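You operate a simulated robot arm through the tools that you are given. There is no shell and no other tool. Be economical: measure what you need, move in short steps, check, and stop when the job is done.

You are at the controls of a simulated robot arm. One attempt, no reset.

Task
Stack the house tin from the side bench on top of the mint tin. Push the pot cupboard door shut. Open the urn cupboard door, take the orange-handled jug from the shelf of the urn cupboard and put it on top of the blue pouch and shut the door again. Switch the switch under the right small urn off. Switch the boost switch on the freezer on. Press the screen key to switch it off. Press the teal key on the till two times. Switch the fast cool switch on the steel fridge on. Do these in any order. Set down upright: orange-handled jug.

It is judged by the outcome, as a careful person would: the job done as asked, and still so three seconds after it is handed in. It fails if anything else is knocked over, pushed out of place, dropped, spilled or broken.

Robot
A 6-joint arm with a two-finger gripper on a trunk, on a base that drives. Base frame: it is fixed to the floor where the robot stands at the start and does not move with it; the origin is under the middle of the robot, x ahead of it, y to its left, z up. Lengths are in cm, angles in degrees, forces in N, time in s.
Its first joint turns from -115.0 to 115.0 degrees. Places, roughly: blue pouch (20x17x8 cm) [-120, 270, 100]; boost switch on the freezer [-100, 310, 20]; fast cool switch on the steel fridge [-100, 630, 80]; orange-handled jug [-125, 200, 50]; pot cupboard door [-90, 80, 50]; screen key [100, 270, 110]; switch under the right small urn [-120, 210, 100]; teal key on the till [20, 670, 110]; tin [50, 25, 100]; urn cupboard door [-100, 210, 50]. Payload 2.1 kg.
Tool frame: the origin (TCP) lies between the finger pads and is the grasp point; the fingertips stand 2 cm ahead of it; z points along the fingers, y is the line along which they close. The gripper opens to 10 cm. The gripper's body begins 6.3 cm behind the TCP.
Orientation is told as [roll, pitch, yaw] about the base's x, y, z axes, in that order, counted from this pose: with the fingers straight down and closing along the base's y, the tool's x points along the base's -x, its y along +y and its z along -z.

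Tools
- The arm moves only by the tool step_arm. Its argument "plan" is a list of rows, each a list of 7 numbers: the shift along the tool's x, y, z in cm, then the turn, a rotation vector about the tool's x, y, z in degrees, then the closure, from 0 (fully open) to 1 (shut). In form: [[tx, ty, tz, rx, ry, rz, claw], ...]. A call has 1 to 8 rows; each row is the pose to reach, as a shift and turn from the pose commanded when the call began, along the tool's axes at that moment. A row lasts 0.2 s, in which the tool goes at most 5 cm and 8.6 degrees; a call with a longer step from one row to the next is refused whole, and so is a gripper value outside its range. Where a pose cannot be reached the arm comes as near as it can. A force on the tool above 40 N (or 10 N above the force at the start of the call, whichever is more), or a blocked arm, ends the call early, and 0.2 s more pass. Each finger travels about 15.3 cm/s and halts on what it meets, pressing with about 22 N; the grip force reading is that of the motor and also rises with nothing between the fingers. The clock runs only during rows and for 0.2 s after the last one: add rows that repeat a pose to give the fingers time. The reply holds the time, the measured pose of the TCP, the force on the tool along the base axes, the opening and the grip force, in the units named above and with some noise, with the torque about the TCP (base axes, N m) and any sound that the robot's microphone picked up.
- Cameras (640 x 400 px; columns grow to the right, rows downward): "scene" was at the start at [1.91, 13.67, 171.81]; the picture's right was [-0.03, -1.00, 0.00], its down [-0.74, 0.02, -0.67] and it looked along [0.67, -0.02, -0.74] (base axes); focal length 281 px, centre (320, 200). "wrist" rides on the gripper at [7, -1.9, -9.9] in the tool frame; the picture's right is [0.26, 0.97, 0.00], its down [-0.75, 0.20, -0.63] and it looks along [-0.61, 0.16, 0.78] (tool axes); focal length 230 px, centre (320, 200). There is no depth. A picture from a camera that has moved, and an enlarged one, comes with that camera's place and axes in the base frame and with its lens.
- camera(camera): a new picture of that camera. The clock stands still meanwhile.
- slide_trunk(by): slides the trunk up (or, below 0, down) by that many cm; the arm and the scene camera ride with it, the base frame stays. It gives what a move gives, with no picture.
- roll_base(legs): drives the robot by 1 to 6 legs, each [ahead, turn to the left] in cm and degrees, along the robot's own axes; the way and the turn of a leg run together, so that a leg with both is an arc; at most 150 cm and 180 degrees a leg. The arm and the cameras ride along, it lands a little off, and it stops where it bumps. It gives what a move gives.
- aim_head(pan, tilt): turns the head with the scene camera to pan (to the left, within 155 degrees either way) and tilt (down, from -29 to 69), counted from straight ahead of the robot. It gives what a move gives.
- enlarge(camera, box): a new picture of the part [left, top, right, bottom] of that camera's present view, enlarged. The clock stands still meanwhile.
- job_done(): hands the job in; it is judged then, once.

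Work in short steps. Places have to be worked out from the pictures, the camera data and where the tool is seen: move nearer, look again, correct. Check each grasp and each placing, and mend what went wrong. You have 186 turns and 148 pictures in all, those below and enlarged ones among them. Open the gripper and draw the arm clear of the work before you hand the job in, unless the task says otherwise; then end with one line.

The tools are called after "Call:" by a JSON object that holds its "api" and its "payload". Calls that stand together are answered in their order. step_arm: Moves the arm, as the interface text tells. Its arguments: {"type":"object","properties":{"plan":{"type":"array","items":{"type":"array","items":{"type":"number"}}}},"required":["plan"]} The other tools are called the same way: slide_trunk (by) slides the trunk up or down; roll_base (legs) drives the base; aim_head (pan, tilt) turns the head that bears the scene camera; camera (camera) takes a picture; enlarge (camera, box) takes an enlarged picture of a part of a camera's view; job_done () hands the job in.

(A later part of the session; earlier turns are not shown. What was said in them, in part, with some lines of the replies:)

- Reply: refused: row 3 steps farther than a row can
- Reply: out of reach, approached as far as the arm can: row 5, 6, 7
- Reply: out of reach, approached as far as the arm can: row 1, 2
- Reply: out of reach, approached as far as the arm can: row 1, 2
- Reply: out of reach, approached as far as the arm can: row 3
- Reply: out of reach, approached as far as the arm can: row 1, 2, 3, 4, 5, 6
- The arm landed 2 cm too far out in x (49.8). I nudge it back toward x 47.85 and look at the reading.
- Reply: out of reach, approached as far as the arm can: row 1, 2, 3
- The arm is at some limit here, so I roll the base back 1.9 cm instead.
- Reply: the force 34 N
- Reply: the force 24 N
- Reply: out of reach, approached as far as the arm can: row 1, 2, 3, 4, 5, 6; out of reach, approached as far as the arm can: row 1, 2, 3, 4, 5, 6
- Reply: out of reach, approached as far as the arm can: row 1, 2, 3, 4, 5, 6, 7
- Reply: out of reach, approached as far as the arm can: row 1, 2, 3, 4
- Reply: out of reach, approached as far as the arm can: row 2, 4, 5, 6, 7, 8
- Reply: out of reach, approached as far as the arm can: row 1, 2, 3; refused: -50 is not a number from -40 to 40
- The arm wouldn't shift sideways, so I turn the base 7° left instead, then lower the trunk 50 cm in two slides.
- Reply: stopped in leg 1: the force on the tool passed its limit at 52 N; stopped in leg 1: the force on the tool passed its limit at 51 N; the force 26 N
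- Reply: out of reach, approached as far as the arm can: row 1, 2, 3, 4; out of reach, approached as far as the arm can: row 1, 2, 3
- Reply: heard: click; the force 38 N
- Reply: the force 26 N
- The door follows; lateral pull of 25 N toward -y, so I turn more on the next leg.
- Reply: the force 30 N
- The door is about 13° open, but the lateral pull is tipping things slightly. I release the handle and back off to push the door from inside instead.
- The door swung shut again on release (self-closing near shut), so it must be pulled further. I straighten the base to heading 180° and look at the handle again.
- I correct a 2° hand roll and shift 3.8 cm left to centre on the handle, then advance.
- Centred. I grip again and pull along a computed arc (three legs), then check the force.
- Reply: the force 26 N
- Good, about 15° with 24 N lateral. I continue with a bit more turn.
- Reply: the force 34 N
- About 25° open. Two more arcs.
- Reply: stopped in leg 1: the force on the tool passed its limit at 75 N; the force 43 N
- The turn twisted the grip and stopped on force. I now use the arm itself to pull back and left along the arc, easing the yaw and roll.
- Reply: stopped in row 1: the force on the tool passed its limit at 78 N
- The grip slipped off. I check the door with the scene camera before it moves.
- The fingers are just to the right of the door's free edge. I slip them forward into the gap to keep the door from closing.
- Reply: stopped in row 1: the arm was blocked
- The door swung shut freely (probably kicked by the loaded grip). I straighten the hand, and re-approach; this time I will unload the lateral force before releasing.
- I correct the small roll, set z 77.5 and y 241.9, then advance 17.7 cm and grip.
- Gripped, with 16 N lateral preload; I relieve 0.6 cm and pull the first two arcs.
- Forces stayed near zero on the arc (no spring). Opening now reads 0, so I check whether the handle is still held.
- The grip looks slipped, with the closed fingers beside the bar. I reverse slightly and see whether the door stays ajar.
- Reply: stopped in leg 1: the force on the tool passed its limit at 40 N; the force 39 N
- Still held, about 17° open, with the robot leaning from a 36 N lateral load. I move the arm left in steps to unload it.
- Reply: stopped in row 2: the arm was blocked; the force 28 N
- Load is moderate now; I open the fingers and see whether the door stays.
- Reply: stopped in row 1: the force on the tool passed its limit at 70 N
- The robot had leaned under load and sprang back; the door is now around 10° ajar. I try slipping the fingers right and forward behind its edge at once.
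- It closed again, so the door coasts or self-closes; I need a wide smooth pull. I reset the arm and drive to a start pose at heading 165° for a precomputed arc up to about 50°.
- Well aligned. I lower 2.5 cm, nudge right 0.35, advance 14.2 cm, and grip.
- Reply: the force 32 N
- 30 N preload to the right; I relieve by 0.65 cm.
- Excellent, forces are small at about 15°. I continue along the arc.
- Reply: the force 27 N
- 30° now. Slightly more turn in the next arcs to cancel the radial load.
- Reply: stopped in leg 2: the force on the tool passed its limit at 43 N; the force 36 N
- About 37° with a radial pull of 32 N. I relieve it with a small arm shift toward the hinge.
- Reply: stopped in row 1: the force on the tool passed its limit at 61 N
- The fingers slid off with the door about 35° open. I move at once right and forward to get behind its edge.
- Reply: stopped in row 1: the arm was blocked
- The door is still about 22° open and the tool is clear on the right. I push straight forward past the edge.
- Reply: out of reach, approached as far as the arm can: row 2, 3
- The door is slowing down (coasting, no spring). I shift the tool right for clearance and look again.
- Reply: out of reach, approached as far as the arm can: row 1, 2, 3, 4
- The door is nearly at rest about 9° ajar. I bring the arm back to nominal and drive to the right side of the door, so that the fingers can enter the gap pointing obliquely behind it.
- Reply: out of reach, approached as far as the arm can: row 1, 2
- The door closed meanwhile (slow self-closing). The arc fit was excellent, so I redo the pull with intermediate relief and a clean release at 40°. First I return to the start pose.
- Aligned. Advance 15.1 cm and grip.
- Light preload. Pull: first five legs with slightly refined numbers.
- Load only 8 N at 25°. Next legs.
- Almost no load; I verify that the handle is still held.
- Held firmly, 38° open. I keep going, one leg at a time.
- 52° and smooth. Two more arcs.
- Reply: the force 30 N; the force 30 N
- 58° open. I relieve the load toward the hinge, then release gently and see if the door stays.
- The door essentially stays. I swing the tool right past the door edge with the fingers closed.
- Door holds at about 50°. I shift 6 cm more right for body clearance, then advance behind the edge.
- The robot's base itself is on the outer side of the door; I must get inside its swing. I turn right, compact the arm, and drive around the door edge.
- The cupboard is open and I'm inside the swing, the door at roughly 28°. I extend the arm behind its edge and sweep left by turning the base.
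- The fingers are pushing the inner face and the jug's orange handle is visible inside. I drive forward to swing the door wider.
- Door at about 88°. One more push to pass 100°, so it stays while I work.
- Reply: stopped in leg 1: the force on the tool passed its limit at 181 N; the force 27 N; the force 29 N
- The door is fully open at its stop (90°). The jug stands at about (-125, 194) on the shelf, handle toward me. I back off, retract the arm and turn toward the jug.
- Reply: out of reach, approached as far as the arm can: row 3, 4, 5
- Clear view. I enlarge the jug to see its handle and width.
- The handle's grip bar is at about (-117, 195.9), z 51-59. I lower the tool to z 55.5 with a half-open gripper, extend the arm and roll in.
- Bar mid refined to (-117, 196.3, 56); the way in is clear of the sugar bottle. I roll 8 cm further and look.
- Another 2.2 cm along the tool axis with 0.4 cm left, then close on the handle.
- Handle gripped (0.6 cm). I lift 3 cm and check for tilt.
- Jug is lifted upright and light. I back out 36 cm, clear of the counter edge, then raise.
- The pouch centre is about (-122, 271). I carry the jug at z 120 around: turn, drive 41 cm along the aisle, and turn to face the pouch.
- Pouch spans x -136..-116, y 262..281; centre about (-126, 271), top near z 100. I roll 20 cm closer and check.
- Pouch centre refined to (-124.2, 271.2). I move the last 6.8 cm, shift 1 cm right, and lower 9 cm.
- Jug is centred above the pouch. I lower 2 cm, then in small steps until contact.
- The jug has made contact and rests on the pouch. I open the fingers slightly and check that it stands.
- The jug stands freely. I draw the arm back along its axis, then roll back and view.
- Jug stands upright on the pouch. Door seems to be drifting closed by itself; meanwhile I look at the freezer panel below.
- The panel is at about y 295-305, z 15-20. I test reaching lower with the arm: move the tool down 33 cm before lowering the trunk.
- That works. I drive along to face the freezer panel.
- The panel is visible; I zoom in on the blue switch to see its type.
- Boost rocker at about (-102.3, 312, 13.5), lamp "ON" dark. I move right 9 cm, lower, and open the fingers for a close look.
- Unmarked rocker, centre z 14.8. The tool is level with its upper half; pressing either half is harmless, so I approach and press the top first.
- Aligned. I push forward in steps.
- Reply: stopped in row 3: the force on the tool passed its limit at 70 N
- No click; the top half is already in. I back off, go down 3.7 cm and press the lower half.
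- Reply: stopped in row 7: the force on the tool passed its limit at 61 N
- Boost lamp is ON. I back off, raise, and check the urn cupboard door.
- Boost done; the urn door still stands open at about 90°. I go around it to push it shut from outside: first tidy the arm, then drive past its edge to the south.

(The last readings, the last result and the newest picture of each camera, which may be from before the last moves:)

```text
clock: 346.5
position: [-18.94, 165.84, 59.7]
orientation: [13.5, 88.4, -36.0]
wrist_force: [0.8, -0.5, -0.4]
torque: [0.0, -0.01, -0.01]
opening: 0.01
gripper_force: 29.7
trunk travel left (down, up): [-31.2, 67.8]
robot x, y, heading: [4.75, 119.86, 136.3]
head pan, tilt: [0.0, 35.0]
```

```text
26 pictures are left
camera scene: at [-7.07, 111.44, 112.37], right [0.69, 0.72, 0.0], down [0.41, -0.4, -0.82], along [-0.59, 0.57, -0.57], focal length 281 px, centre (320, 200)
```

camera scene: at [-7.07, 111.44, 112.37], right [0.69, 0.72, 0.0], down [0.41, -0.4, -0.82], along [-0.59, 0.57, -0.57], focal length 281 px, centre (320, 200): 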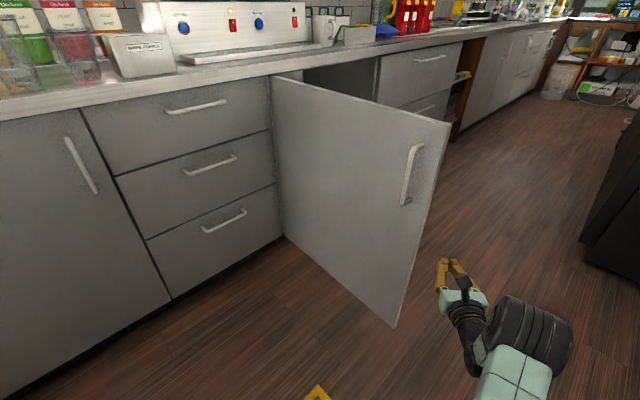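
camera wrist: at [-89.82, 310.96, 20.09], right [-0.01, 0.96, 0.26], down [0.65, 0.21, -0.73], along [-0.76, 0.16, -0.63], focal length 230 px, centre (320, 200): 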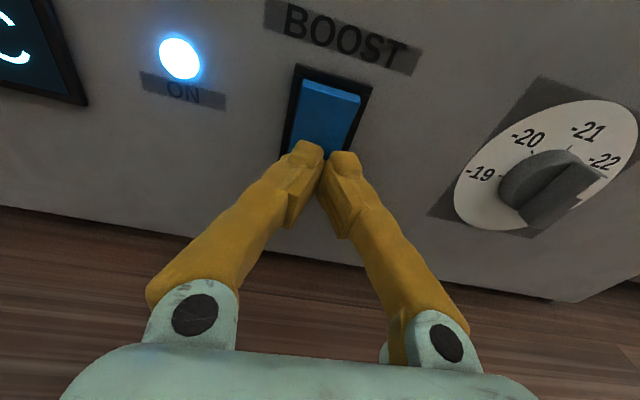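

The tool line would just miss the edge, so I shift the arm 7 cm left, then drive forward to push the outer face.

Call:
{"api": "step_arm", "payload": {"plan": [[0, -3.5, 0, 0, 0, 0, 1], [0, -7, 0, 0, 0, 0, 1], [0, -7, 0, 0, 0, 0, 1]]}}

Call:
{"api": "roll_base", "payload": {"legs": [[30, 0], [40, 0]]}}

Call:
{"api": "camera", "payload": {"camera": "scene"}}

```text
clock: 347.3
position: [-23.78, 161.7, 59.76]
orientation: [14.1, 88.3, -35.1]
wrist_force: [0.2, 0.1, 0.2]
torque: [-0.01, 0.01, 0.0]
opening: 0.01
gripper_force: 29.6
out of reach, approached as far as the arm can: row 2, 3
trunk travel left (down, up): [-31.2, 67.8]
robot x, y, heading: [4.62, 119.92, 136.0]
head pan, tilt: [0.0, 35.0]
```

```text
clock: 351.5
position: [-74.43, 210.79, 59.65]
orientation: [13.2, 88.2, -36.0]
wrist_force: [0.2, 0.2, 0.1]
torque: [-0.01, -0.04, -0.01]
opening: 0.0
gripper_force: 29.3
trunk travel left (down, up): [-31.2, 67.8]
robot x, y, heading: [-45.68, 168.65, 136.3]
head pan, tilt: [0.0, 35.0]
```

```text
25 pictures are left
camera scene: at [-57.71, 160.45, 112.37], right [0.69, 0.72, 0.0], down [0.41, -0.4, -0.82], along [-0.59, 0.57, -0.57], focal length 281 px, centre (320, 200)
```

scene: 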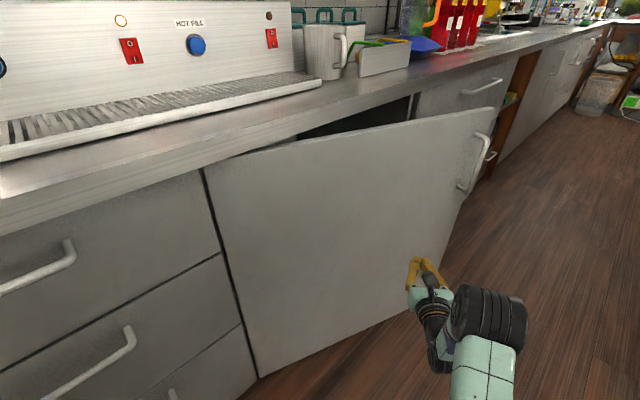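

The door is closing nicely. I continue 26 cm.

Call:
{"api": "roll_base", "payload": {"legs": [[27, 0]]}}

Call:
{"api": "camera", "payload": {"camera": "scene"}}

```text
clock: 353.4
position: [-93.86, 229.33, 59.63]
orientation: [13.3, 88.4, -36.0]
wrist_force: [0.2, 0.0, -0.7]
torque: [-0.03, -0.02, 0.0]
opening: 0.0
gripper_force: 29.4
trunk travel left (down, up): [-31.2, 67.8]
robot x, y, heading: [-65.62, 187.08, 136.1]
head pan, tilt: [0.0, 35.0]
```

```text
24 pictures are left
camera scene: at [-77.09, 179.1, 112.37], right [0.69, 0.72, 0.0], down [0.41, -0.4, -0.82], along [-0.59, 0.57, -0.57], focal length 281 px, centre (320, 200)
```

scene: 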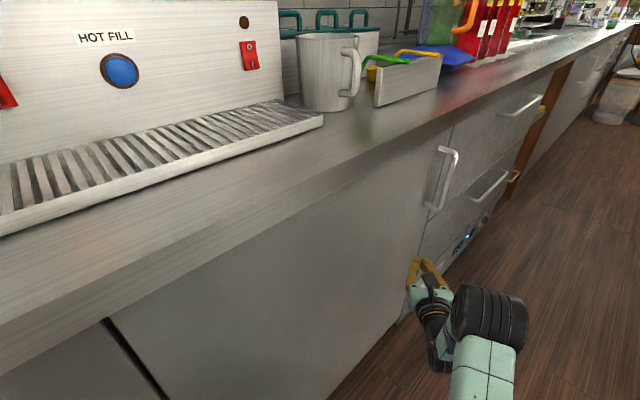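

Almost shut. I creep forward until the door seats.

Call:
{"api": "roll_base", "payload": {"legs": [[5, 0]]}}

Call:
{"api": "roll_base", "payload": {"legs": [[4, 0]]}}

Call:
{"api": "camera", "payload": {"camera": "scene"}}

```text
clock: 354.3
position: [-97.53, 232.74, 59.65]
orientation: [13.2, 88.1, -36.0]
wrist_force: [-0.2, -0.4, -0.6]
torque: [0.0, 0.03, 0.02]
opening: 0.0
gripper_force: 29.8
trunk travel left (down, up): [-31.2, 67.8]
robot x, y, heading: [-68.94, 190.7, 136.0]
head pan, tilt: [0.0, 35.0]
```

```text
clock: 355.2
position: [-100.01, 235.73, 59.58]
orientation: [3.2, 88.3, -46.4]
wrist_force: [28.8, 4.0, -9.7]
torque: [-0.03, 0.15, -0.07]
opening: 0.0
gripper_force: 29.6
trunk travel left (down, up): [-31.2, 67.8]
robot x, y, heading: [-71.87, 193.47, 135.9]
head pan, tilt: [0.0, 35.0]
```

```text
23 pictures are left
camera scene: at [-83.2, 185.59, 112.42], right [0.7, 0.72, 0.0], down [0.41, -0.4, -0.82], along [-0.59, 0.57, -0.57], focal length 281 px, centre (320, 200)
```

scene: 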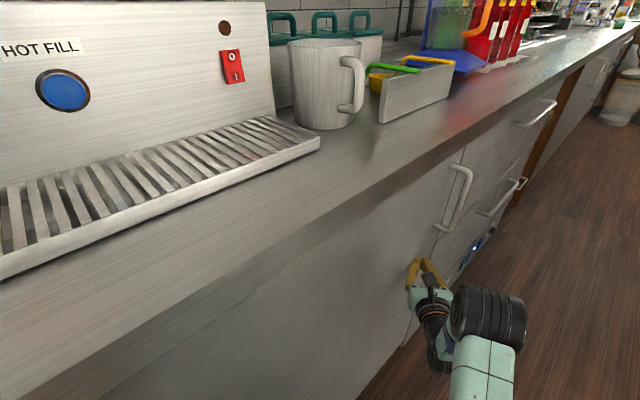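

The door is seated (29 N reaction). Next the screen key near (100, 270): I back off, drive toward it and look.

Call:
{"api": "roll_base", "payload": {"legs": [[-45, 0], [0, -78.4], [85, 0], [0, -50]]}}

Call:
{"api": "slide_trunk", "payload": {"by": 40}}

Call:
{"api": "aim_head", "payload": {"pan": 0, "tilt": 15}}

Call:
{"api": "camera", "payload": {"camera": "scene"}}

```text
clock: 367.7
position: [58.29, 227.93, 59.67]
orientation: [10.8, 88.2, -168.5]
wrist_force: [-0.4, 0.1, 0.3]
torque: [0.02, 0.02, 0.0]
opening: 0.0
gripper_force: 29.6
trunk travel left (down, up): [-31.2, 67.8]
robot x, y, heading: [7.68, 232.9, 6.2]
head pan, tilt: [0.0, 35.0]
```

```text
clock: 371.5
position: [58.27, 228.02, 99.63]
orientation: [10.9, 88.1, -168.3]
wrist_force: [-0.1, 0.9, -0.6]
torque: [0.0, -0.01, 0.0]
opening: 0.0
gripper_force: 29.6
trunk travel left (down, up): [-71.2, 27.8]
robot x, y, heading: [7.83, 233.44, 6.3]
head pan, tilt: [0.0, 35.0]
```

```text
clock: 372.3
position: [58.28, 227.95, 99.58]
orientation: [10.8, 88.2, -168.3]
wrist_force: [0.5, -0.2, -0.1]
torque: [0.0, 0.0, 0.01]
opening: 0.0
gripper_force: 29.5
trunk travel left (down, up): [-71.2, 27.8]
robot x, y, heading: [7.76, 232.75, 6.1]
head pan, tilt: [0.0, 15.0]
```

```text
22 pictures are left
camera scene: at [9.54, 247.29, 155.57], right [0.11, -0.99, 0.0], down [-0.26, -0.03, -0.97], along [0.96, 0.11, -0.26], focal length 281 px, centre (320, 200)
```

scene: 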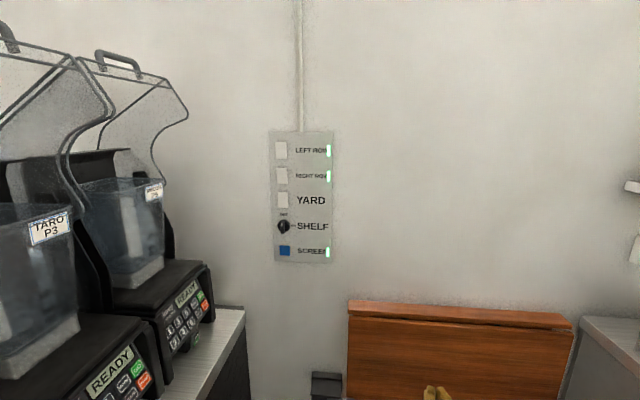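

Panel on the wall: the SCREEN key (blue, green lamp lit) is near (101, 270, 111). The island face is at y about 281, so I approach obliquely at heading 35°.

Call:
{"api": "slide_trunk", "payload": {"by": 12}}

Call:
{"api": "roll_base", "payload": {"legs": [[0, -4.2], [28, 0], [0, 33]]}}

Call:
{"api": "camera", "payload": {"camera": "wrist"}}

Call:
{"api": "aim_head", "payload": {"pan": 0, "tilt": 30}}

Call:
{"api": "camera", "payload": {"camera": "scene"}}

```text
clock: 373.8
position: [58.25, 227.99, 111.56]
orientation: [10.9, 88.1, -168.3]
wrist_force: [0.5, -0.6, 0.2]
torque: [0.01, -0.02, 0.03]
opening: 0.0
gripper_force: 29.9
trunk travel left (down, up): [-83.2, 15.8]
robot x, y, heading: [7.96, 233.17, 6.5]
head pan, tilt: [0.0, 15.0]
```

```text
clock: 377.9
position: [82.12, 254.23, 111.59]
orientation: [10.7, 88.1, -139.6]
wrist_force: [-0.5, 0.7, 0.5]
torque: [-0.02, -0.01, 0.0]
opening: 0.01
gripper_force: 29.6
trunk travel left (down, up): [-83.2, 15.8]
robot x, y, heading: [35.76, 234.13, 35.2]
head pan, tilt: [0.0, 15.0]
```

```text
21 pictures are left
camera wrist: at [72.69, 251.12, 118.85], right [0.49, -0.83, 0.26], down [-0.47, -0.5, -0.73], along [0.74, 0.23, -0.63], focal length 230 px, centre (320, 200)
```

wrist: 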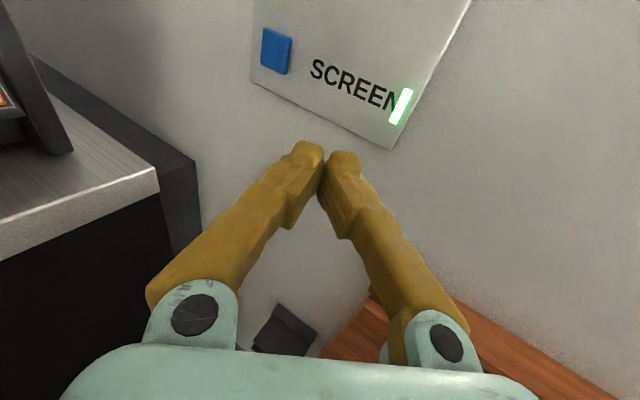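

```text
clock: 378.6
position: [82.13, 254.18, 111.67]
orientation: [11.0, 88.1, -139.2]
wrist_force: [-0.4, 0.1, 0.1]
torque: [-0.02, -0.01, 0.01]
opening: 0.0
gripper_force: 29.5
trunk travel left (down, up): [-83.2, 15.8]
robot x, y, heading: [35.54, 234.06, 35.2]
head pan, tilt: [0.0, 30.0]
```

```text
20 pictures are left
camera scene: at [29.89, 247.2, 165.16], right [0.58, -0.82, 0.0], down [-0.41, -0.29, -0.87], along [0.71, 0.5, -0.5], focal length 281 px, centre (320, 200)
```

scene: 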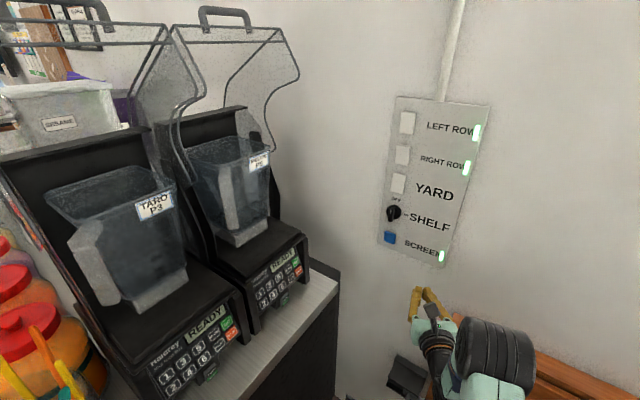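

Key triangulates to (95.4, 268.3, 114). I turn 4° left, roll 11 cm, and raise 2.5 cm for the final press.

Call:
{"api": "roll_base", "payload": {"legs": [[0, 4], [11, 0]]}}

Call:
{"api": "slide_trunk", "payload": {"by": 2.5}}

Call:
{"api": "camera", "payload": {"camera": "wrist"}}

```text
clock: 380.3
position: [88.5, 264.06, 111.93]
orientation: [12.4, 88.4, -133.8]
wrist_force: [-0.6, -0.5, 0.4]
torque: [0.02, 0.01, -0.02]
opening: 0.0
gripper_force: 29.2
trunk travel left (down, up): [-83.2, 15.8]
robot x, y, heading: [43.97, 241.16, 39.4]
head pan, tilt: [0.0, 30.0]
```

```text
clock: 381.0
position: [89.14, 264.5, 114.04]
orientation: [10.9, 88.1, -135.2]
wrist_force: [-0.1, 0.0, 0.1]
torque: [0.0, -0.01, -0.03]
opening: 0.01
gripper_force: 29.4
trunk travel left (down, up): [-85.7, 13.3]
robot x, y, heading: [43.65, 241.12, 39.2]
head pan, tilt: [0.0, 30.0]
```

```text
19 pictures are left
camera wrist: at [79.87, 260.69, 121.33], right [0.55, -0.8, 0.26], down [-0.43, -0.54, -0.73], along [0.72, 0.28, -0.63], focal length 230 px, centre (320, 200)
```

wrist: 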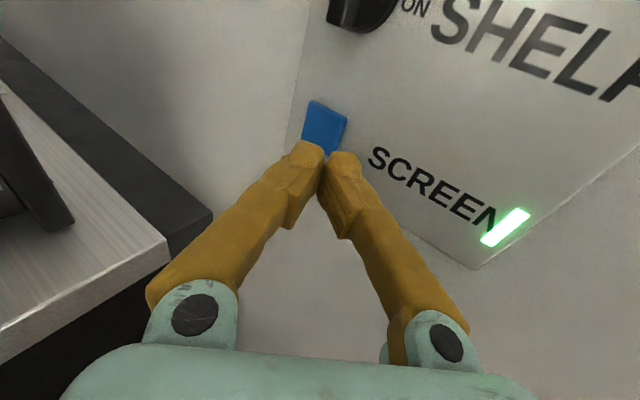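

Aligned at z 114. I push along the tool axis until it clicks.

Call:
{"api": "step_arm", "payload": {"plan": [[0, 0, 2, 0, 0, 0, 1], [0, 0, 3.5, 0, 0, 0, 1], [0, 0, 4.3, 0, 0, 0, 1], [0, 0, 5, 0, 0, 0, 1], [0, 0, 5.6, 0, 0, 0, 1], [0, 0, 6.2, 0, 0, 0, 1]]}}

Call:
{"api": "step_arm", "payload": {"plan": [[0, 0, -3, 0, 0, 0, 1], [0, 0, -7, 0, 0, 0, 1]]}}

Call:
{"api": "camera", "payload": {"camera": "wrist"}}

```text
clock: 382.4
position: [94.47, 266.99, 113.94]
orientation: [9.5, 88.0, -136.2]
wrist_force: [-2.6, -2.4, -0.3]
torque: [-0.01, 0.0, -0.02]
opening: 0.01
gripper_force: 29.4
out of reach, approached as far as the arm can: row 2, 3, 4, 5, 6
trunk travel left (down, up): [-85.7, 13.3]
robot x, y, heading: [44.02, 241.22, 39.6]
head pan, tilt: [0.0, 30.0]
heard: click
```

```text
clock: 383.0
position: [88.63, 263.02, 114.26]
orientation: [12.0, 88.2, -134.2]
wrist_force: [0.2, -0.1, -0.1]
torque: [-0.01, -0.04, 0.04]
opening: 0.03
gripper_force: 29.2
trunk travel left (down, up): [-85.7, 13.3]
robot x, y, heading: [43.94, 240.71, 39.4]
head pan, tilt: [0.0, 30.0]
```

```text
18 pictures are left
camera wrist: at [79.34, 259.25, 121.51], right [0.54, -0.8, 0.26], down [-0.43, -0.53, -0.73], along [0.72, 0.28, -0.63], focal length 230 px, centre (320, 200)
```

wrist: 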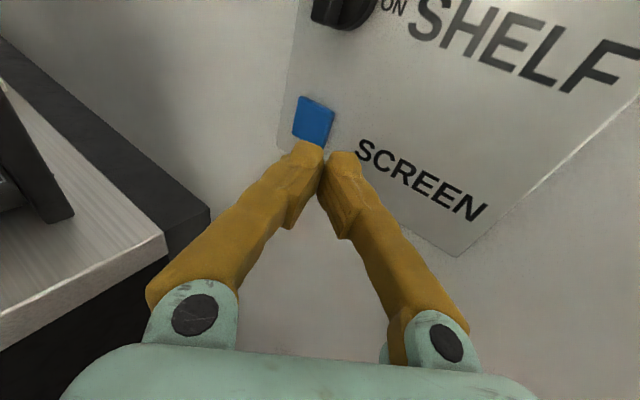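

Screen lamp is off. I back out and drive up the aisle toward the till and the steel fridge.

Call:
{"api": "roll_base", "payload": {"legs": [[-40, 0], [0, 101.6], [70, 0], [0, -51], [140, 0]]}}

Call:
{"api": "aim_head", "payload": {"pan": 0, "tilt": 18}}

Call:
{"api": "camera", "payload": {"camera": "scene"}}

```text
clock: 402.1
position: [-29.12, 448.93, 114.27]
orientation: [11.0, 88.0, -85.1]
wrist_force: [0.1, 0.8, -0.2]
torque: [-0.01, -0.01, 0.0]
opening: 0.01
gripper_force: 29.2
trunk travel left (down, up): [-85.7, 13.3]
robot x, y, heading: [-40.95, 400.32, 89.7]
head pan, tilt: [0.0, 30.0]
```

```text
clock: 402.8
position: [-29.22, 449.11, 114.14]
orientation: [11.1, 88.1, -84.9]
wrist_force: [0.0, 0.1, -0.1]
torque: [-0.01, 0.01, 0.01]
opening: 0.0
gripper_force: 29.6
trunk travel left (down, up): [-85.7, 13.3]
robot x, y, heading: [-40.56, 400.73, 89.4]
head pan, tilt: [0.0, 18.0]
```

```text
17 pictures are left
camera scene: at [-54.86, 403.89, 169.58], right [1.0, -0.01, 0.0], down [0.0, -0.31, -0.95], along [0.01, 0.95, -0.31], focal length 281 px, centre (320, 200)
```

scene: 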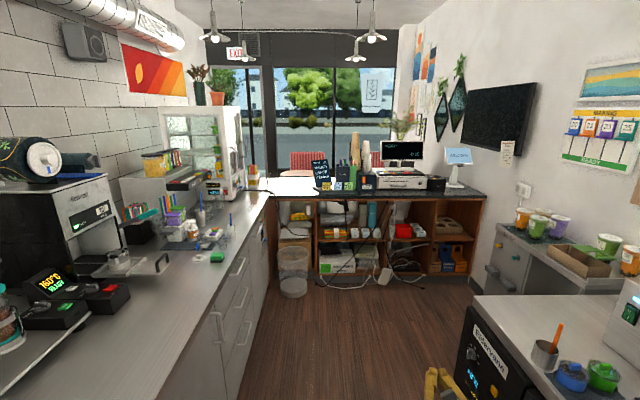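

Path is clear. I advance 125 cm and view the till and the fridge from there.

Call:
{"api": "roll_base", "payload": {"legs": [[140, 0]]}}

Call:
{"api": "aim_head", "payload": {"pan": 38, "tilt": 30}}

Call:
{"api": "camera", "payload": {"camera": "scene"}}

```text
clock: 409.8
position: [-29.88, 588.55, 114.25]
orientation: [11.1, 88.1, -84.0]
wrist_force: [-0.4, 0.6, -1.5]
torque: [0.02, -0.01, -0.02]
opening: 0.0
gripper_force: 29.3
trunk travel left (down, up): [-85.7, 13.3]
robot x, y, heading: [-40.98, 539.88, 90.5]
head pan, tilt: [0.0, 18.0]
```

```text
clock: 410.8
position: [-29.8, 588.66, 114.25]
orientation: [11.0, 88.2, -84.2]
wrist_force: [0.2, 0.6, -0.1]
torque: [0.0, -0.01, 0.02]
opening: 0.02
gripper_force: 29.8
trunk travel left (down, up): [-85.7, 13.3]
robot x, y, heading: [-40.52, 539.98, 90.4]
head pan, tilt: [38.0, 30.0]
```

```text
16 pictures are left
camera scene: at [-60.32, 540.86, 167.66], right [0.78, 0.62, 0.0], down [0.31, -0.39, -0.87], along [-0.54, 0.68, -0.5], focal length 281 px, centre (320, 200)
```

scene: 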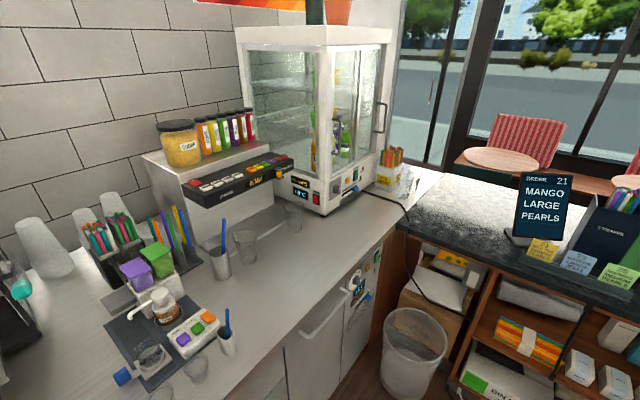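

The steel fridge's control strip shows below the counter near (-98, 615, 82). I enlarge it.

Call:
{"api": "enlarge", "payload": {"camera": "scene", "box": [325, 235, 400, 345]}}

```text
3.64 times, centred on (362, 290) of scene
camera zoom: at [-60.32, 540.86, 167.66], right [0.78, 0.62, 0.0], down [0.31, -0.39, -0.87], along [-0.54, 0.68, -0.5], focal length 1023 px, centre (166, -127)
```

zoom: 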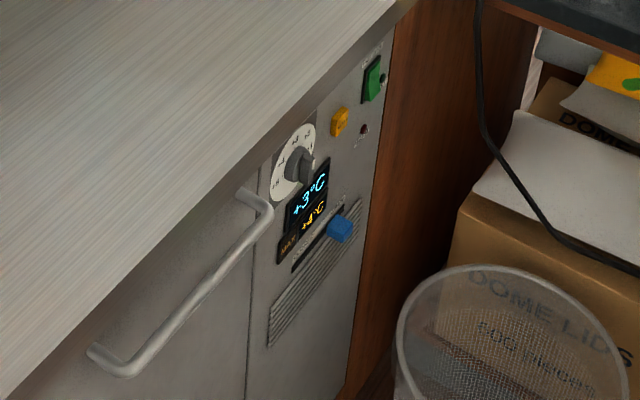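

I need a frontal view to read the labels. I drive to y 595, face the fridge, shift the tool right, lower and look.

Call:
{"api": "roll_base", "payload": {"legs": [[55, 0], [0, 92], [-10, 0]]}}

Call:
{"api": "step_arm", "payload": {"plan": [[0, 4.5, 0, 0, 0, 0, 0.5], [0, 9, 0, 0, 0, 0, 0], [0, 13, 0, 0, 0, 0, 0], [0, 13, 0, 0, 0, 0, 0]]}}

Call:
{"api": "slide_trunk", "payload": {"by": -24}}

Call:
{"api": "camera", "payload": {"camera": "wrist"}}

```text
clock: 418.6
position: [-81.84, 603.93, 113.49]
orientation: [9.9, 87.3, 7.1]
wrist_force: [0.4, -0.5, 0.2]
torque: [0.0, -0.04, -0.03]
opening: 0.0
gripper_force: 29.8
trunk travel left (down, up): [-85.7, 13.3]
robot x, y, heading: [-31.26, 594.67, -176.8]
head pan, tilt: [38.0, 30.0]
```

```text
clock: 419.6
position: [-79.73, 616.95, 114.26]
orientation: [11.1, 88.1, 8.5]
wrist_force: [0.4, -0.3, -0.1]
torque: [0.02, 0.03, 0.0]
opening: 9.98
gripper_force: 0.1
trunk travel left (down, up): [-85.7, 13.3]
robot x, y, heading: [-31.55, 595.32, -177.3]
head pan, tilt: [38.0, 30.0]
```

```text
clock: 422.1
position: [-80.04, 616.89, 90.16]
orientation: [11.0, 87.9, 8.3]
wrist_force: [-0.2, 0.4, 0.1]
torque: [0.0, -0.03, 0.01]
opening: 10.0
gripper_force: 0.1
trunk travel left (down, up): [-61.7, 37.3]
robot x, y, heading: [-31.43, 595.2, -177.2]
head pan, tilt: [38.0, 30.0]
```

```text
14 pictures are left
camera wrist: at [-70.49, 614.62, 97.48], right [0.04, 0.96, 0.26], down [0.66, 0.17, -0.73], along [-0.75, 0.2, -0.63], focal length 230 px, centre (320, 200)
```

wrist: 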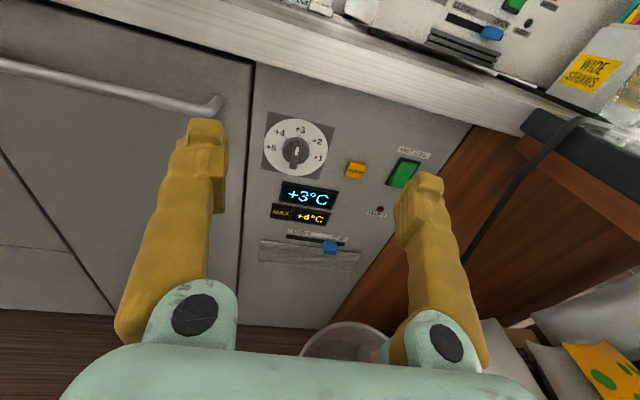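

Good frontal view. I zoom in to read the labels.

Call:
{"api": "enlarge", "payload": {"camera": "wrist", "box": [250, 100, 450, 270]}}

```text
2.35 times, centred on (350, 185) of wrist
camera zoom: at [-70.49, 614.62, 97.48], right [0.04, 0.96, 0.26], down [0.66, 0.17, -0.73], along [-0.75, 0.2, -0.63], focal length 541 px, centre (249, 235)
```

zoom: 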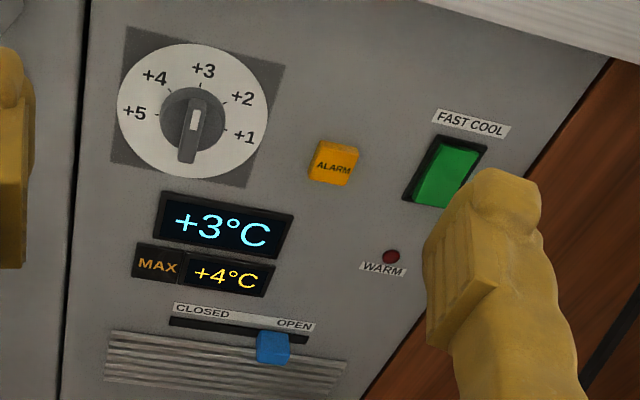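

FAST COOL is the green rocker at (-101.8, 635, 80), with a wood panel at y 640.5. I come in obliquely (heading 161°) for clearance and aim at its lower, protruding half.

Call:
{"api": "roll_base", "payload": {"legs": [[0, -21.8]]}}

Call:
{"api": "step_arm", "payload": {"plan": [[0, -3.5, 2, 0, 0, 0, 0.5], [0, -7, 4, 0, 0, 0, 1], [0, -7, 6, 0, 0, 0, 1], [0, -7, 6, 0, 0, 0, 1]]}}

Call:
{"api": "slide_trunk", "payload": {"by": -12}}

Call:
{"api": "roll_base", "payload": {"legs": [[14, 0]]}}

Call:
{"api": "camera", "payload": {"camera": "wrist"}}

```text
clock: 423.7
position: [-68.25, 633.56, 90.16]
orientation: [11.1, 88.0, -13.6]
wrist_force: [-0.2, 1.4, 0.7]
torque: [-0.02, 0.0, 0.01]
opening: 10.0
gripper_force: 0.1
trunk travel left (down, up): [-61.7, 37.3]
robot x, y, heading: [-30.83, 595.05, 160.8]
head pan, tilt: [38.0, 30.0]
```

```text
clock: 424.7
position: [-76.62, 629.63, 90.02]
orientation: [11.3, 88.0, -13.4]
wrist_force: [-0.3, 0.3, 0.1]
torque: [0.0, -0.02, -0.01]
opening: 0.0
gripper_force: 22.2
trunk travel left (down, up): [-61.7, 37.3]
robot x, y, heading: [-31.27, 594.85, 160.8]
head pan, tilt: [38.0, 30.0]
```

```text
clock: 426.2
position: [-76.64, 629.61, 78.02]
orientation: [11.1, 88.2, -13.5]
wrist_force: [-0.9, -0.9, 0.5]
torque: [0.02, -0.03, 0.0]
opening: 0.0
gripper_force: 21.7
trunk travel left (down, up): [-49.7, 49.3]
robot x, y, heading: [-31.14, 595.37, 160.8]
head pan, tilt: [38.0, 30.0]
```

```text
clock: 427.5
position: [-89.94, 634.14, 77.92]
orientation: [11.0, 88.0, -13.4]
wrist_force: [-1.0, 0.3, -0.6]
torque: [0.0, -0.01, 0.0]
opening: 0.0
gripper_force: 21.8
trunk travel left (down, up): [-49.7, 49.3]
robot x, y, heading: [-44.35, 599.59, 160.8]
head pan, tilt: [38.0, 30.0]
```

```text
12 pictures are left
camera wrist: at [-82.11, 628.48, 85.2], right [0.39, 0.88, 0.26], down [0.68, -0.08, -0.73], along [-0.62, 0.46, -0.63], focal length 230 px, centre (320, 200)
```

wrist: 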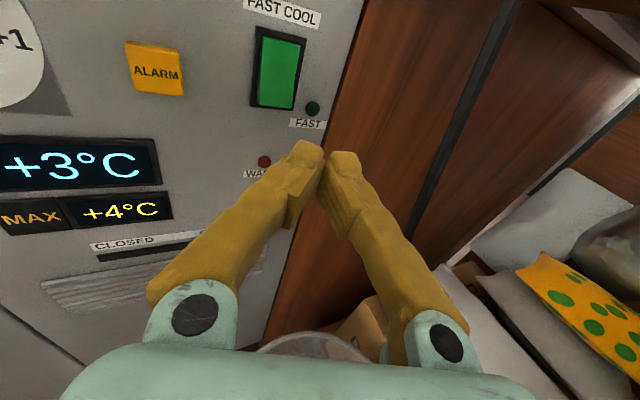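

Rocker lower half at (634.6, 78.4); I am 4.3 cm too far right. I shift left, roll in 5.5 cm, then press.

Call:
{"api": "step_arm", "payload": {"plan": [[0.3, -2.2, 0, 0, 0, 0, 1], [0.3, -4.3, 0, 0, 0, 0, 1], [0.3, -4.3, 0, 0, 0, 0, 1]]}}

Call:
{"api": "roll_base", "payload": {"legs": [[5.3, 0]]}}

Call:
{"api": "step_arm", "payload": {"plan": [[0, 0, 1, 0, 0, 0, 1], [0, 0, 2, 0, 0, 0, 1], [0, 0, 2.8, 0, 0, 0, 1], [0, 0, 3.5, 0, 0, 0, 1], [0, 0, 4.2, 0, 0, 0, 1]]}}

Call:
{"api": "camera", "payload": {"camera": "wrist"}}

```text
clock: 428.3
position: [-91.72, 630.3, 78.07]
orientation: [11.1, 88.0, -13.3]
wrist_force: [-0.2, -0.4, 0.2]
torque: [-0.01, -0.01, -0.02]
opening: 0.0
gripper_force: 22.2
trunk travel left (down, up): [-49.7, 49.3]
robot x, y, heading: [-43.77, 599.64, 160.6]
head pan, tilt: [38.0, 30.0]
```

```text
clock: 429.3
position: [-96.71, 632.0, 78.09]
orientation: [11.0, 88.0, -13.6]
wrist_force: [-0.8, 1.2, 0.3]
torque: [-0.01, -0.02, 0.02]
opening: 0.0
gripper_force: 22.0
trunk travel left (down, up): [-49.7, 49.3]
robot x, y, heading: [-49.39, 601.17, 161.1]
head pan, tilt: [38.0, 30.0]
```

```text
clock: 430.4
position: [-99.59, 632.91, 78.31]
orientation: [14.4, 88.0, -9.5]
wrist_force: [25.2, -17.5, 6.8]
torque: [0.19, 0.31, 0.0]
opening: 0.59
gripper_force: 29.6
trunk travel left (down, up): [-49.7, 49.3]
robot x, y, heading: [-49.12, 601.39, 161.0]
head pan, tilt: [38.0, 30.0]
stopped in row 5: the force on the tool passed its limit at 46 N (the readings are from after the stop); the commanded pose is now the measured one
```

```text
11 pictures are left
camera wrist: at [-91.67, 627.25, 85.51], right [0.39, 0.88, 0.27], down [0.68, -0.08, -0.73], along [-0.62, 0.46, -0.63], focal length 230 px, centre (320, 200)
```

wrist: 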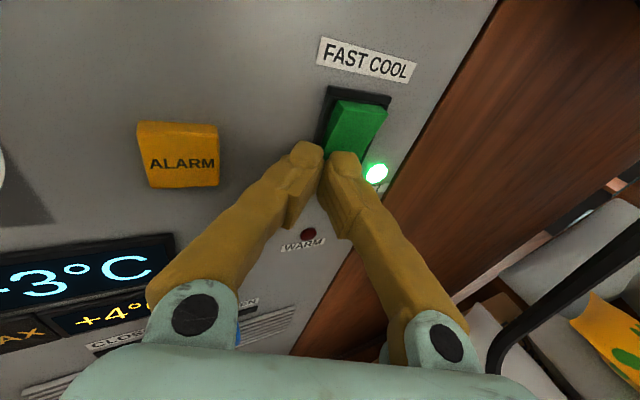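

FAST lamp is lit. I retract, back away, raise the tool and turn to face the till.

Call:
{"api": "step_arm", "payload": {"plan": [[0, 0, -4, 0, 0, 0, 1], [0, 0, -8, 0, 0, 0, 1]]}}

Call:
{"api": "roll_base", "payload": {"legs": [[-45, 0]]}}

Call:
{"api": "slide_trunk", "payload": {"by": 40}}

Call:
{"api": "roll_base", "payload": {"legs": [[0, -71]]}}

Call:
{"api": "aim_head", "payload": {"pan": -10, "tilt": 30}}

Call:
{"api": "camera", "payload": {"camera": "scene"}}

```text
clock: 431.0
position: [-92.76, 629.95, 78.08]
orientation: [8.5, 87.6, -15.7]
wrist_force: [-0.5, 0.9, 0.2]
torque: [-0.01, -0.01, 0.0]
opening: 0.01
gripper_force: 29.7
trunk travel left (down, up): [-49.7, 49.3]
robot x, y, heading: [-49.7, 601.33, 160.9]
head pan, tilt: [38.0, 30.0]
```

```text
clock: 433.7
position: [-50.46, 615.44, 78.03]
orientation: [8.4, 87.5, -16.0]
wrist_force: [0.4, 0.5, 0.0]
torque: [-0.05, 0.01, 0.01]
opening: 0.02
gripper_force: 29.4
trunk travel left (down, up): [-49.7, 49.3]
robot x, y, heading: [-7.18, 586.89, 160.8]
head pan, tilt: [38.0, 30.0]
```

```text
clock: 437.6
position: [-50.46, 615.52, 117.96]
orientation: [8.4, 87.6, -16.1]
wrist_force: [-0.7, 0.3, -0.5]
torque: [-0.01, 0.0, -0.04]
opening: 0.0
gripper_force: 29.4
trunk travel left (down, up): [-89.7, 9.3]
robot x, y, heading: [-7.17, 586.67, 161.0]
head pan, tilt: [38.0, 30.0]
```

```text
clock: 441.0
position: [5.67, 637.3, 118.02]
orientation: [8.4, 87.5, -86.5]
wrist_force: [0.1, 0.1, 0.6]
torque: [0.01, -0.01, 0.02]
opening: 0.02
gripper_force: 29.9
trunk travel left (down, up): [-89.7, 9.3]
robot x, y, heading: [-7.17, 586.82, 90.1]
head pan, tilt: [38.0, 30.0]
```

```text
clock: 442.2
position: [5.69, 637.26, 118.11]
orientation: [8.5, 87.5, -86.6]
wrist_force: [0.2, -0.2, -0.5]
torque: [0.01, -0.01, -0.01]
opening: 0.0
gripper_force: 29.3
trunk travel left (down, up): [-89.7, 9.3]
robot x, y, heading: [-6.44, 586.65, 90.2]
head pan, tilt: [-10.0, 30.0]
```

```text
10 pictures are left
camera scene: at [-19.46, 589.53, 171.65], right [0.99, -0.17, 0.0], down [-0.08, -0.49, -0.87], along [0.15, 0.85, -0.5], focal length 281 px, centre (320, 200)
```

scene: 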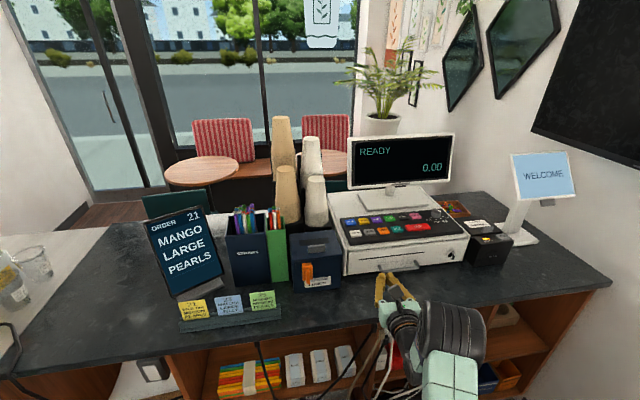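

The till has a keypad with coloured keys and a screen reading 0.00. I zoom in on the keys.

Call:
{"api": "enlarge", "payload": {"camera": "scene", "box": [335, 200, 475, 280]}}

```text
4.57 times, centred on (405, 240) of scene
camera zoom: at [-19.46, 589.53, 171.65], right [0.99, -0.17, 0.0], down [-0.08, -0.49, -0.87], along [0.15, 0.85, -0.5], focal length 1286 px, centre (-69, 17)
```

zoom: 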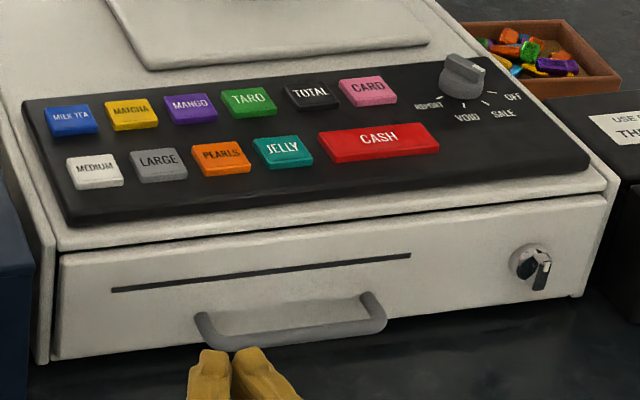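

Teal key is JELLY, at about (23.6, 668, 110). I turn 8° right, shift right 6 cm, and pitch the tool 40° downward for pressing.

Call:
{"api": "roll_base", "payload": {"legs": [[0, -8]]}}

Call:
{"api": "step_arm", "payload": {"plan": [[0, 2, 0, 0, -8, 0, 1], [0, 4, 0, 0, -16, 0, 1], [0, 6, 0, 0, -24, 0, 1], [0, 6, 0, 0, -32, 0, 1], [0, 6, 0, 0, -40, 0, 1], [0, 6, 0, 0, -40, 0, 1]]}}

Call:
{"api": "camera", "payload": {"camera": "wrist"}}

```text
clock: 443.2
position: [12.56, 634.89, 118.04]
orientation: [9.1, 87.5, -93.9]
wrist_force: [0.8, -0.8, 0.1]
torque: [0.01, -0.01, 0.04]
opening: 0.01
gripper_force: 29.5
trunk travel left (down, up): [-89.7, 9.3]
robot x, y, heading: [-6.94, 586.9, 82.2]
head pan, tilt: [-10.0, 30.0]
```

```text
clock: 444.6
position: [18.52, 633.74, 118.19]
orientation: [0.5, 47.5, -102.6]
wrist_force: [0.6, 0.0, -0.3]
torque: [0.01, 0.0, 0.04]
opening: 0.0
gripper_force: 29.7
trunk travel left (down, up): [-89.7, 9.3]
robot x, y, heading: [-6.96, 586.93, 82.5]
head pan, tilt: [-10.0, 30.0]
```

```text
8 pictures are left
camera wrist: at [15.93, 631.64, 129.91], right [0.98, -0.05, 0.2], down [-0.02, -0.99, -0.13], along [0.2, 0.12, -0.97], focal length 230 px, centre (320, 200)
```

wrist: 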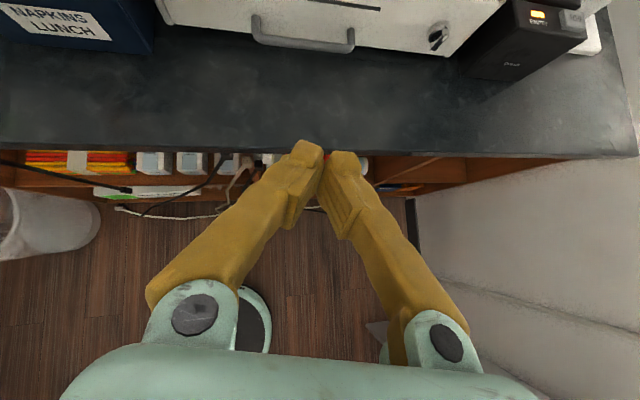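

Pitched fine. I roll forward 24 cm; the wrist camera should then look down on the keys.

Call:
{"api": "roll_base", "payload": {"legs": [[24, 0]]}}

Call:
{"api": "camera", "payload": {"camera": "wrist"}}

```text
clock: 446.4
position: [21.66, 657.34, 118.07]
orientation: [0.5, 47.7, -102.7]
wrist_force: [0.0, -0.7, 0.2]
torque: [0.01, 0.0, 0.0]
opening: 0.01
gripper_force: 29.5
trunk travel left (down, up): [-89.7, 9.3]
robot x, y, heading: [-3.8, 610.86, 82.0]
head pan, tilt: [-10.0, 30.0]
```

```text
7 pictures are left
camera wrist: at [19.15, 655.26, 129.95], right [0.98, -0.05, 0.2], down [-0.02, -0.99, -0.13], along [0.2, 0.12, -0.97], focal length 230 px, centre (320, 200)
```

wrist: 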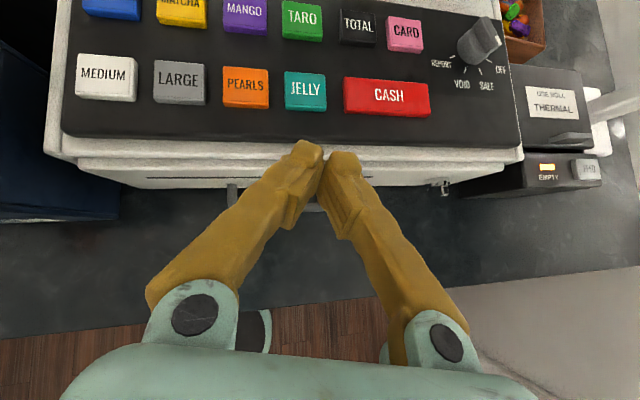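

JELLY key is at about (21.8, 665.7, 113). I roll 7.5 cm on, shift 1.1 cm left and verify the position from the scene camera.

Call:
{"api": "roll_base", "payload": {"legs": [[7.5, 0]]}}

Call:
{"api": "step_arm", "payload": {"plan": [[0, -1.1, 0, 0, 0, 0, 1], [0, -1.1, 0, 0, 0, 0, 1]]}}

Call:
{"api": "enlarge", "payload": {"camera": "wrist", "box": [220, 90, 420, 220]}}

```text
clock: 447.4
position: [22.69, 663.87, 118.71]
orientation: [0.6, 48.2, -102.8]
wrist_force: [-0.2, 0.9, -0.7]
torque: [0.0, 0.06, 0.06]
opening: 0.01
gripper_force: 29.8
trunk travel left (down, up): [-89.7, 9.3]
robot x, y, heading: [-2.85, 618.18, 82.1]
head pan, tilt: [-10.0, 30.0]
```

```text
clock: 448.0
position: [21.61, 664.48, 118.48]
orientation: [0.4, 47.9, -102.7]
wrist_force: [0.1, -0.6, 0.1]
torque: [0.06, 0.0, -0.01]
opening: 0.0
gripper_force: 29.8
trunk travel left (down, up): [-89.7, 9.3]
robot x, y, heading: [-2.89, 618.02, 82.2]
head pan, tilt: [-10.0, 30.0]
```

```text
3.08 times, centred on (320, 155) of wrist
camera zoom: at [19.07, 662.41, 130.35], right [0.98, -0.05, 0.2], down [-0.03, -0.99, -0.13], along [0.2, 0.12, -0.97], focal length 708 px, centre (320, 338)
```

zoom: 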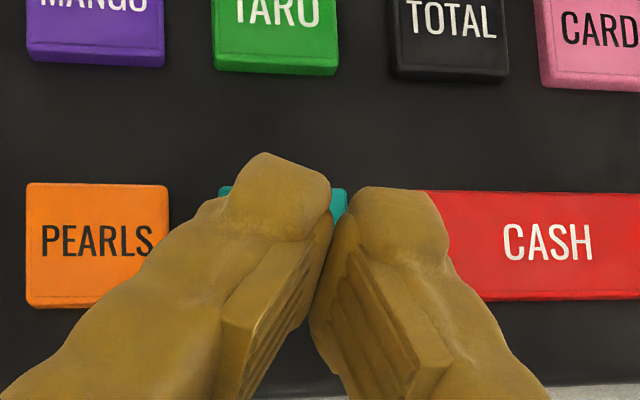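

The key centre is (21.8, 667); the fingers need 1.4 cm forward and 0.4 left. I do this and press downward in small steps.

Call:
{"api": "step_arm", "payload": {"plan": [[0.92, -0.4, 1.0, 0, 0, 0, 1], [0.92, -0.4, 1.0, 0, 0, 0, 1], [-0.56, -0.4, 2.35, 0, 0, 0, 1], [-1.15, -0.4, 2.89, 0, 0, 0, 1], [-1.52, -0.4, 3.23, 0, 0, 0, 1], [-1.89, -0.4, 3.57, 0, 0, 0, 1], [-2.26, -0.4, 3.9, 0, 0, 0, 1]]}}

```text
clock: 449.6
position: [21.63, 666.19, 114.24]
orientation: [0.5, 47.7, -102.7]
wrist_force: [1.0, 0.3, 0.6]
torque: [0.0, -0.01, 0.01]
opening: 0.04
gripper_force: 29.3
trunk travel left (down, up): [-89.7, 9.3]
robot x, y, heading: [-2.82, 618.01, 82.4]
head pan, tilt: [-10.0, 30.0]
```

No contact yet; I continue down slowly.

Call:
{"api": "step_arm", "payload": {"plan": [[-0.3, 0, 0.27, 0, 0, 0, 1], [-0.6, 0, 0.54, 0, 0, 0, 1], [-0.9, 0, 0.81, 0, 0, 0, 1], [-1.2, 0, 1.08, 0, 0, 0, 1]]}}

```text
clock: 450.6
position: [21.61, 666.07, 112.53]
orientation: [0.6, 47.8, -102.7]
wrist_force: [-0.1, 0.8, 1.5]
torque: [0.0, 0.05, -0.04]
opening: 0.62
gripper_force: 29.2
trunk travel left (down, up): [-89.7, 9.3]
robot x, y, heading: [-2.58, 618.58, 82.6]
head pan, tilt: [-10.0, 30.0]
```

Call:
{"api": "enlarge", "payload": {"camera": "scene", "box": [300, 100, 480, 260]}}

```text
2.50 times, centred on (390, 180) of scene
camera zoom: at [-14.67, 622.47, 171.66], right [0.95, -0.3, 0.0], down [-0.15, -0.48, -0.87], along [0.26, 0.82, -0.5], focal length 704 px, centre (145, 250)
```

zoom: 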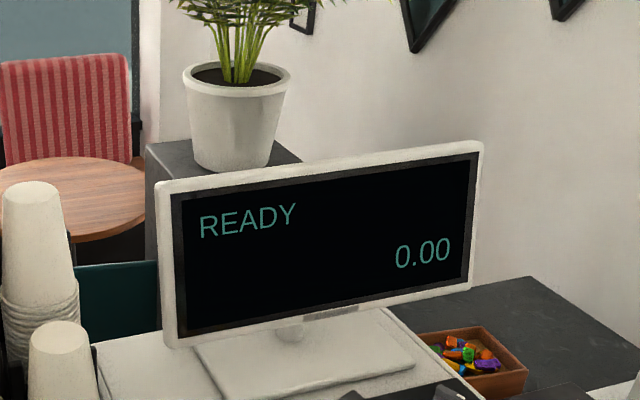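

Still 0.00. I continue down in 0.3 cm steps listening for a click.

Call:
{"api": "step_arm", "payload": {"plan": [[-0.22, 0, 0.2, 0, 0, 0, 1], [-0.44, 0, 0.4, 0, 0, 0, 1], [-0.66, 0, 0.6, 0, 0, 0, 1]]}}

```text
clock: 451.4
position: [21.68, 666.0, 112.09]
orientation: [0.5, 48.1, -102.8]
wrist_force: [4.4, 4.7, 21.6]
torque: [0.16, -0.04, -0.08]
opening: 0.6
gripper_force: 29.1
trunk travel left (down, up): [-89.7, 9.3]
robot x, y, heading: [-2.72, 617.78, 82.4]
head pan, tilt: [-10.0, 30.0]
heard: click
```

Click. I lift 2 cm and check the display.

Call:
{"api": "step_arm", "payload": {"plan": [[0.8, 0, -0.7, 0, 0, 0, 1], [1.5, 0, -1.35, 0, 0, 0, 1], [1.5, 0, -1.35, 0, 0, 0, 1]]}}

Call:
{"api": "enlarge", "payload": {"camera": "scene", "box": [300, 120, 500, 280]}}

```text
clock: 452.2
position: [21.6, 666.19, 113.66]
orientation: [0.5, 47.6, -102.8]
wrist_force: [0.1, 0.0, 0.2]
torque: [-0.02, 0.0, -0.01]
opening: 0.0
gripper_force: 29.9
trunk travel left (down, up): [-89.7, 9.3]
robot x, y, heading: [-2.75, 618.29, 82.4]
head pan, tilt: [-10.0, 30.0]
```

```text
2.50 times, centred on (400, 200) of scene
camera zoom: at [-14.64, 622.48, 171.65], right [0.95, -0.3, 0.0], down [-0.15, -0.48, -0.87], along [0.26, 0.82, -0.5], focal length 704 px, centre (120, 200)
```

zoom: 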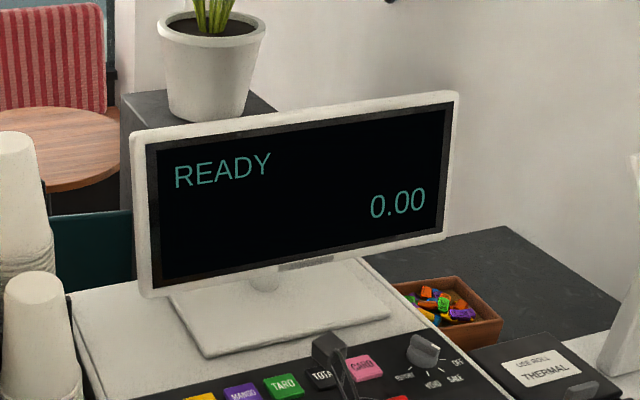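

Click was registered (display appears static). I press the second time with the same travel.

Call:
{"api": "step_arm", "payload": {"plan": [[-0.5, 0, 0.45, 0, 0, 0, 1], [-0.9, 0, 0.8, 0, 0, 0, 1], [-1.2, 0, 1.08, 0, 0, 0, 1], [-1.5, 0, 1.35, 0, 0, 0, 1]]}}

```text
clock: 453.2
position: [21.71, 666.06, 111.97]
orientation: [0.6, 48.1, -102.7]
wrist_force: [2.4, 3.7, 18.9]
torque: [0.16, 0.01, -0.05]
opening: 0.59
gripper_force: 29.5
trunk travel left (down, up): [-89.7, 9.3]
robot x, y, heading: [-2.55, 618.06, 82.3]
head pan, tilt: [-10.0, 30.0]
heard: click
```

Second click. I lift 4 cm, roll back, and check the till.

Call:
{"api": "step_arm", "payload": {"plan": [[1, 0, -0.9, 0, 0, 0, 1], [3, 0, -2.7, 0, 0, 0, 1], [4, 0, -3.6, 0, 0, 0, 1]]}}

Call:
{"api": "roll_base", "payload": {"legs": [[-35, 0]]}}

Call:
{"api": "camera", "payload": {"camera": "scene"}}

```text
clock: 454.0
position: [21.64, 666.08, 117.0]
orientation: [0.5, 47.7, -102.8]
wrist_force: [1.2, 0.2, -0.7]
torque: [-0.01, -0.03, 0.01]
opening: 0.0
gripper_force: 30.0
trunk travel left (down, up): [-89.7, 9.3]
robot x, y, heading: [-2.59, 617.66, 82.3]
head pan, tilt: [-10.0, 30.0]
```

```text
clock: 456.3
position: [17.07, 631.78, 117.01]
orientation: [0.5, 47.8, -102.7]
wrist_force: [0.0, -0.3, -0.6]
torque: [0.0, 0.0, 0.0]
opening: 0.0
gripper_force: 29.5
trunk travel left (down, up): [-89.7, 9.3]
robot x, y, heading: [-7.44, 583.53, 82.2]
head pan, tilt: [-10.0, 30.0]
```

```text
3 pictures are left
camera scene: at [-19.31, 588.24, 171.65], right [0.95, -0.31, 0.0], down [-0.15, -0.48, -0.87], along [0.26, 0.82, -0.5], focal length 281 px, centre (320, 200)
```

scene: 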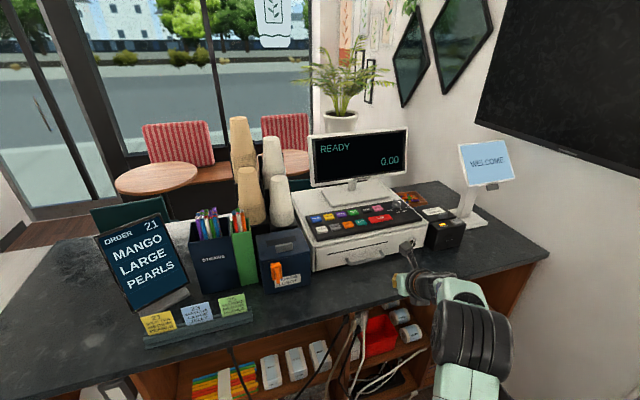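

Till is intact. I turn the base to look back down the aisle and confirm the urn door and jug with an enlarged view.

Call:
{"api": "roll_base", "payload": {"legs": [[0, 90]]}}

Call:
{"api": "aim_head", "payload": {"pan": 86, "tilt": 12}}

Call:
{"api": "enlarge", "payload": {"camera": "scene", "box": [240, 130, 440, 270]}}

```text
clock: 460.5
position: [-55.37, 608.47, 117.0]
orientation: [0.5, 47.9, -13.3]
wrist_force: [0.1, 0.2, 0.1]
torque: [-0.01, 0.04, -0.02]
opening: 0.0
gripper_force: 29.4
trunk travel left (down, up): [-89.7, 9.3]
robot x, y, heading: [-7.81, 583.61, 171.7]
head pan, tilt: [-10.0, 30.0]
```

```text
clock: 462.2
position: [-55.2, 608.25, 117.07]
orientation: [0.5, 47.8, -13.3]
wrist_force: [0.1, -0.7, -0.3]
torque: [0.0, -0.01, -0.01]
opening: 0.01
gripper_force: 29.1
trunk travel left (down, up): [-89.7, 9.3]
robot x, y, heading: [-7.43, 583.68, 171.6]
head pan, tilt: [86.0, 12.0]
```

```text
2.86 times, centred on (340, 200) of scene
camera zoom: at [-5.52, 559.67, 174.56], right [-0.98, 0.21, 0.0], down [0.04, 0.2, -0.98], along [-0.21, -0.96, -0.21], focal length 804 px, centre (263, 200)
```

zoom: 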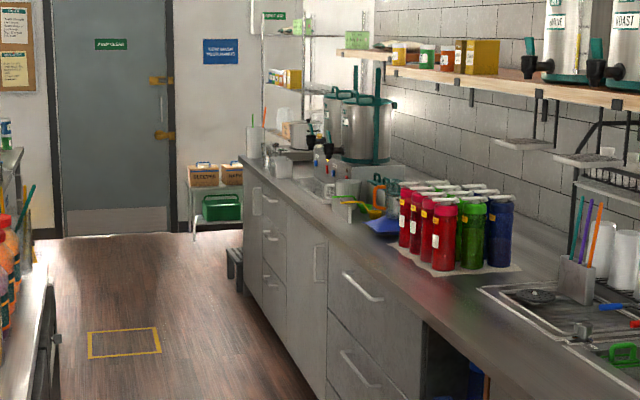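

Both doors are flush and the jug (orange handle) stands on the blue pouch. I open the gripper, in clear air, and hand in.

Call:
{"api": "step_arm", "payload": {"plan": [[0, 0, 0, 0, 0, 0, 0.5], [0, 0, 0, 0, 0, 0, 0], [0, 0, 0, 0, 0, 0, 0]]}}

Call:
{"api": "job_done", "payload": {}}

```text
clock: 463.0
position: [-55.3, 608.34, 117.0]
orientation: [0.5, 47.9, -13.3]
wrist_force: [0.6, 0.2, 0.5]
torque: [0.02, -0.04, -0.01]
opening: 10.0
gripper_force: 0.1
trunk travel left (down, up): [-89.7, 9.3]
robot x, y, heading: [-7.49, 583.33, 171.7]
head pan, tilt: [86.0, 12.0]
```

```text
The job is handed in.
```

I carried out all the tasks and handed the job in. Pictures or lamps confirmed all of them except the till, where I heard two clicks on the teal (JELLY) key but the display stayed at 0.00.
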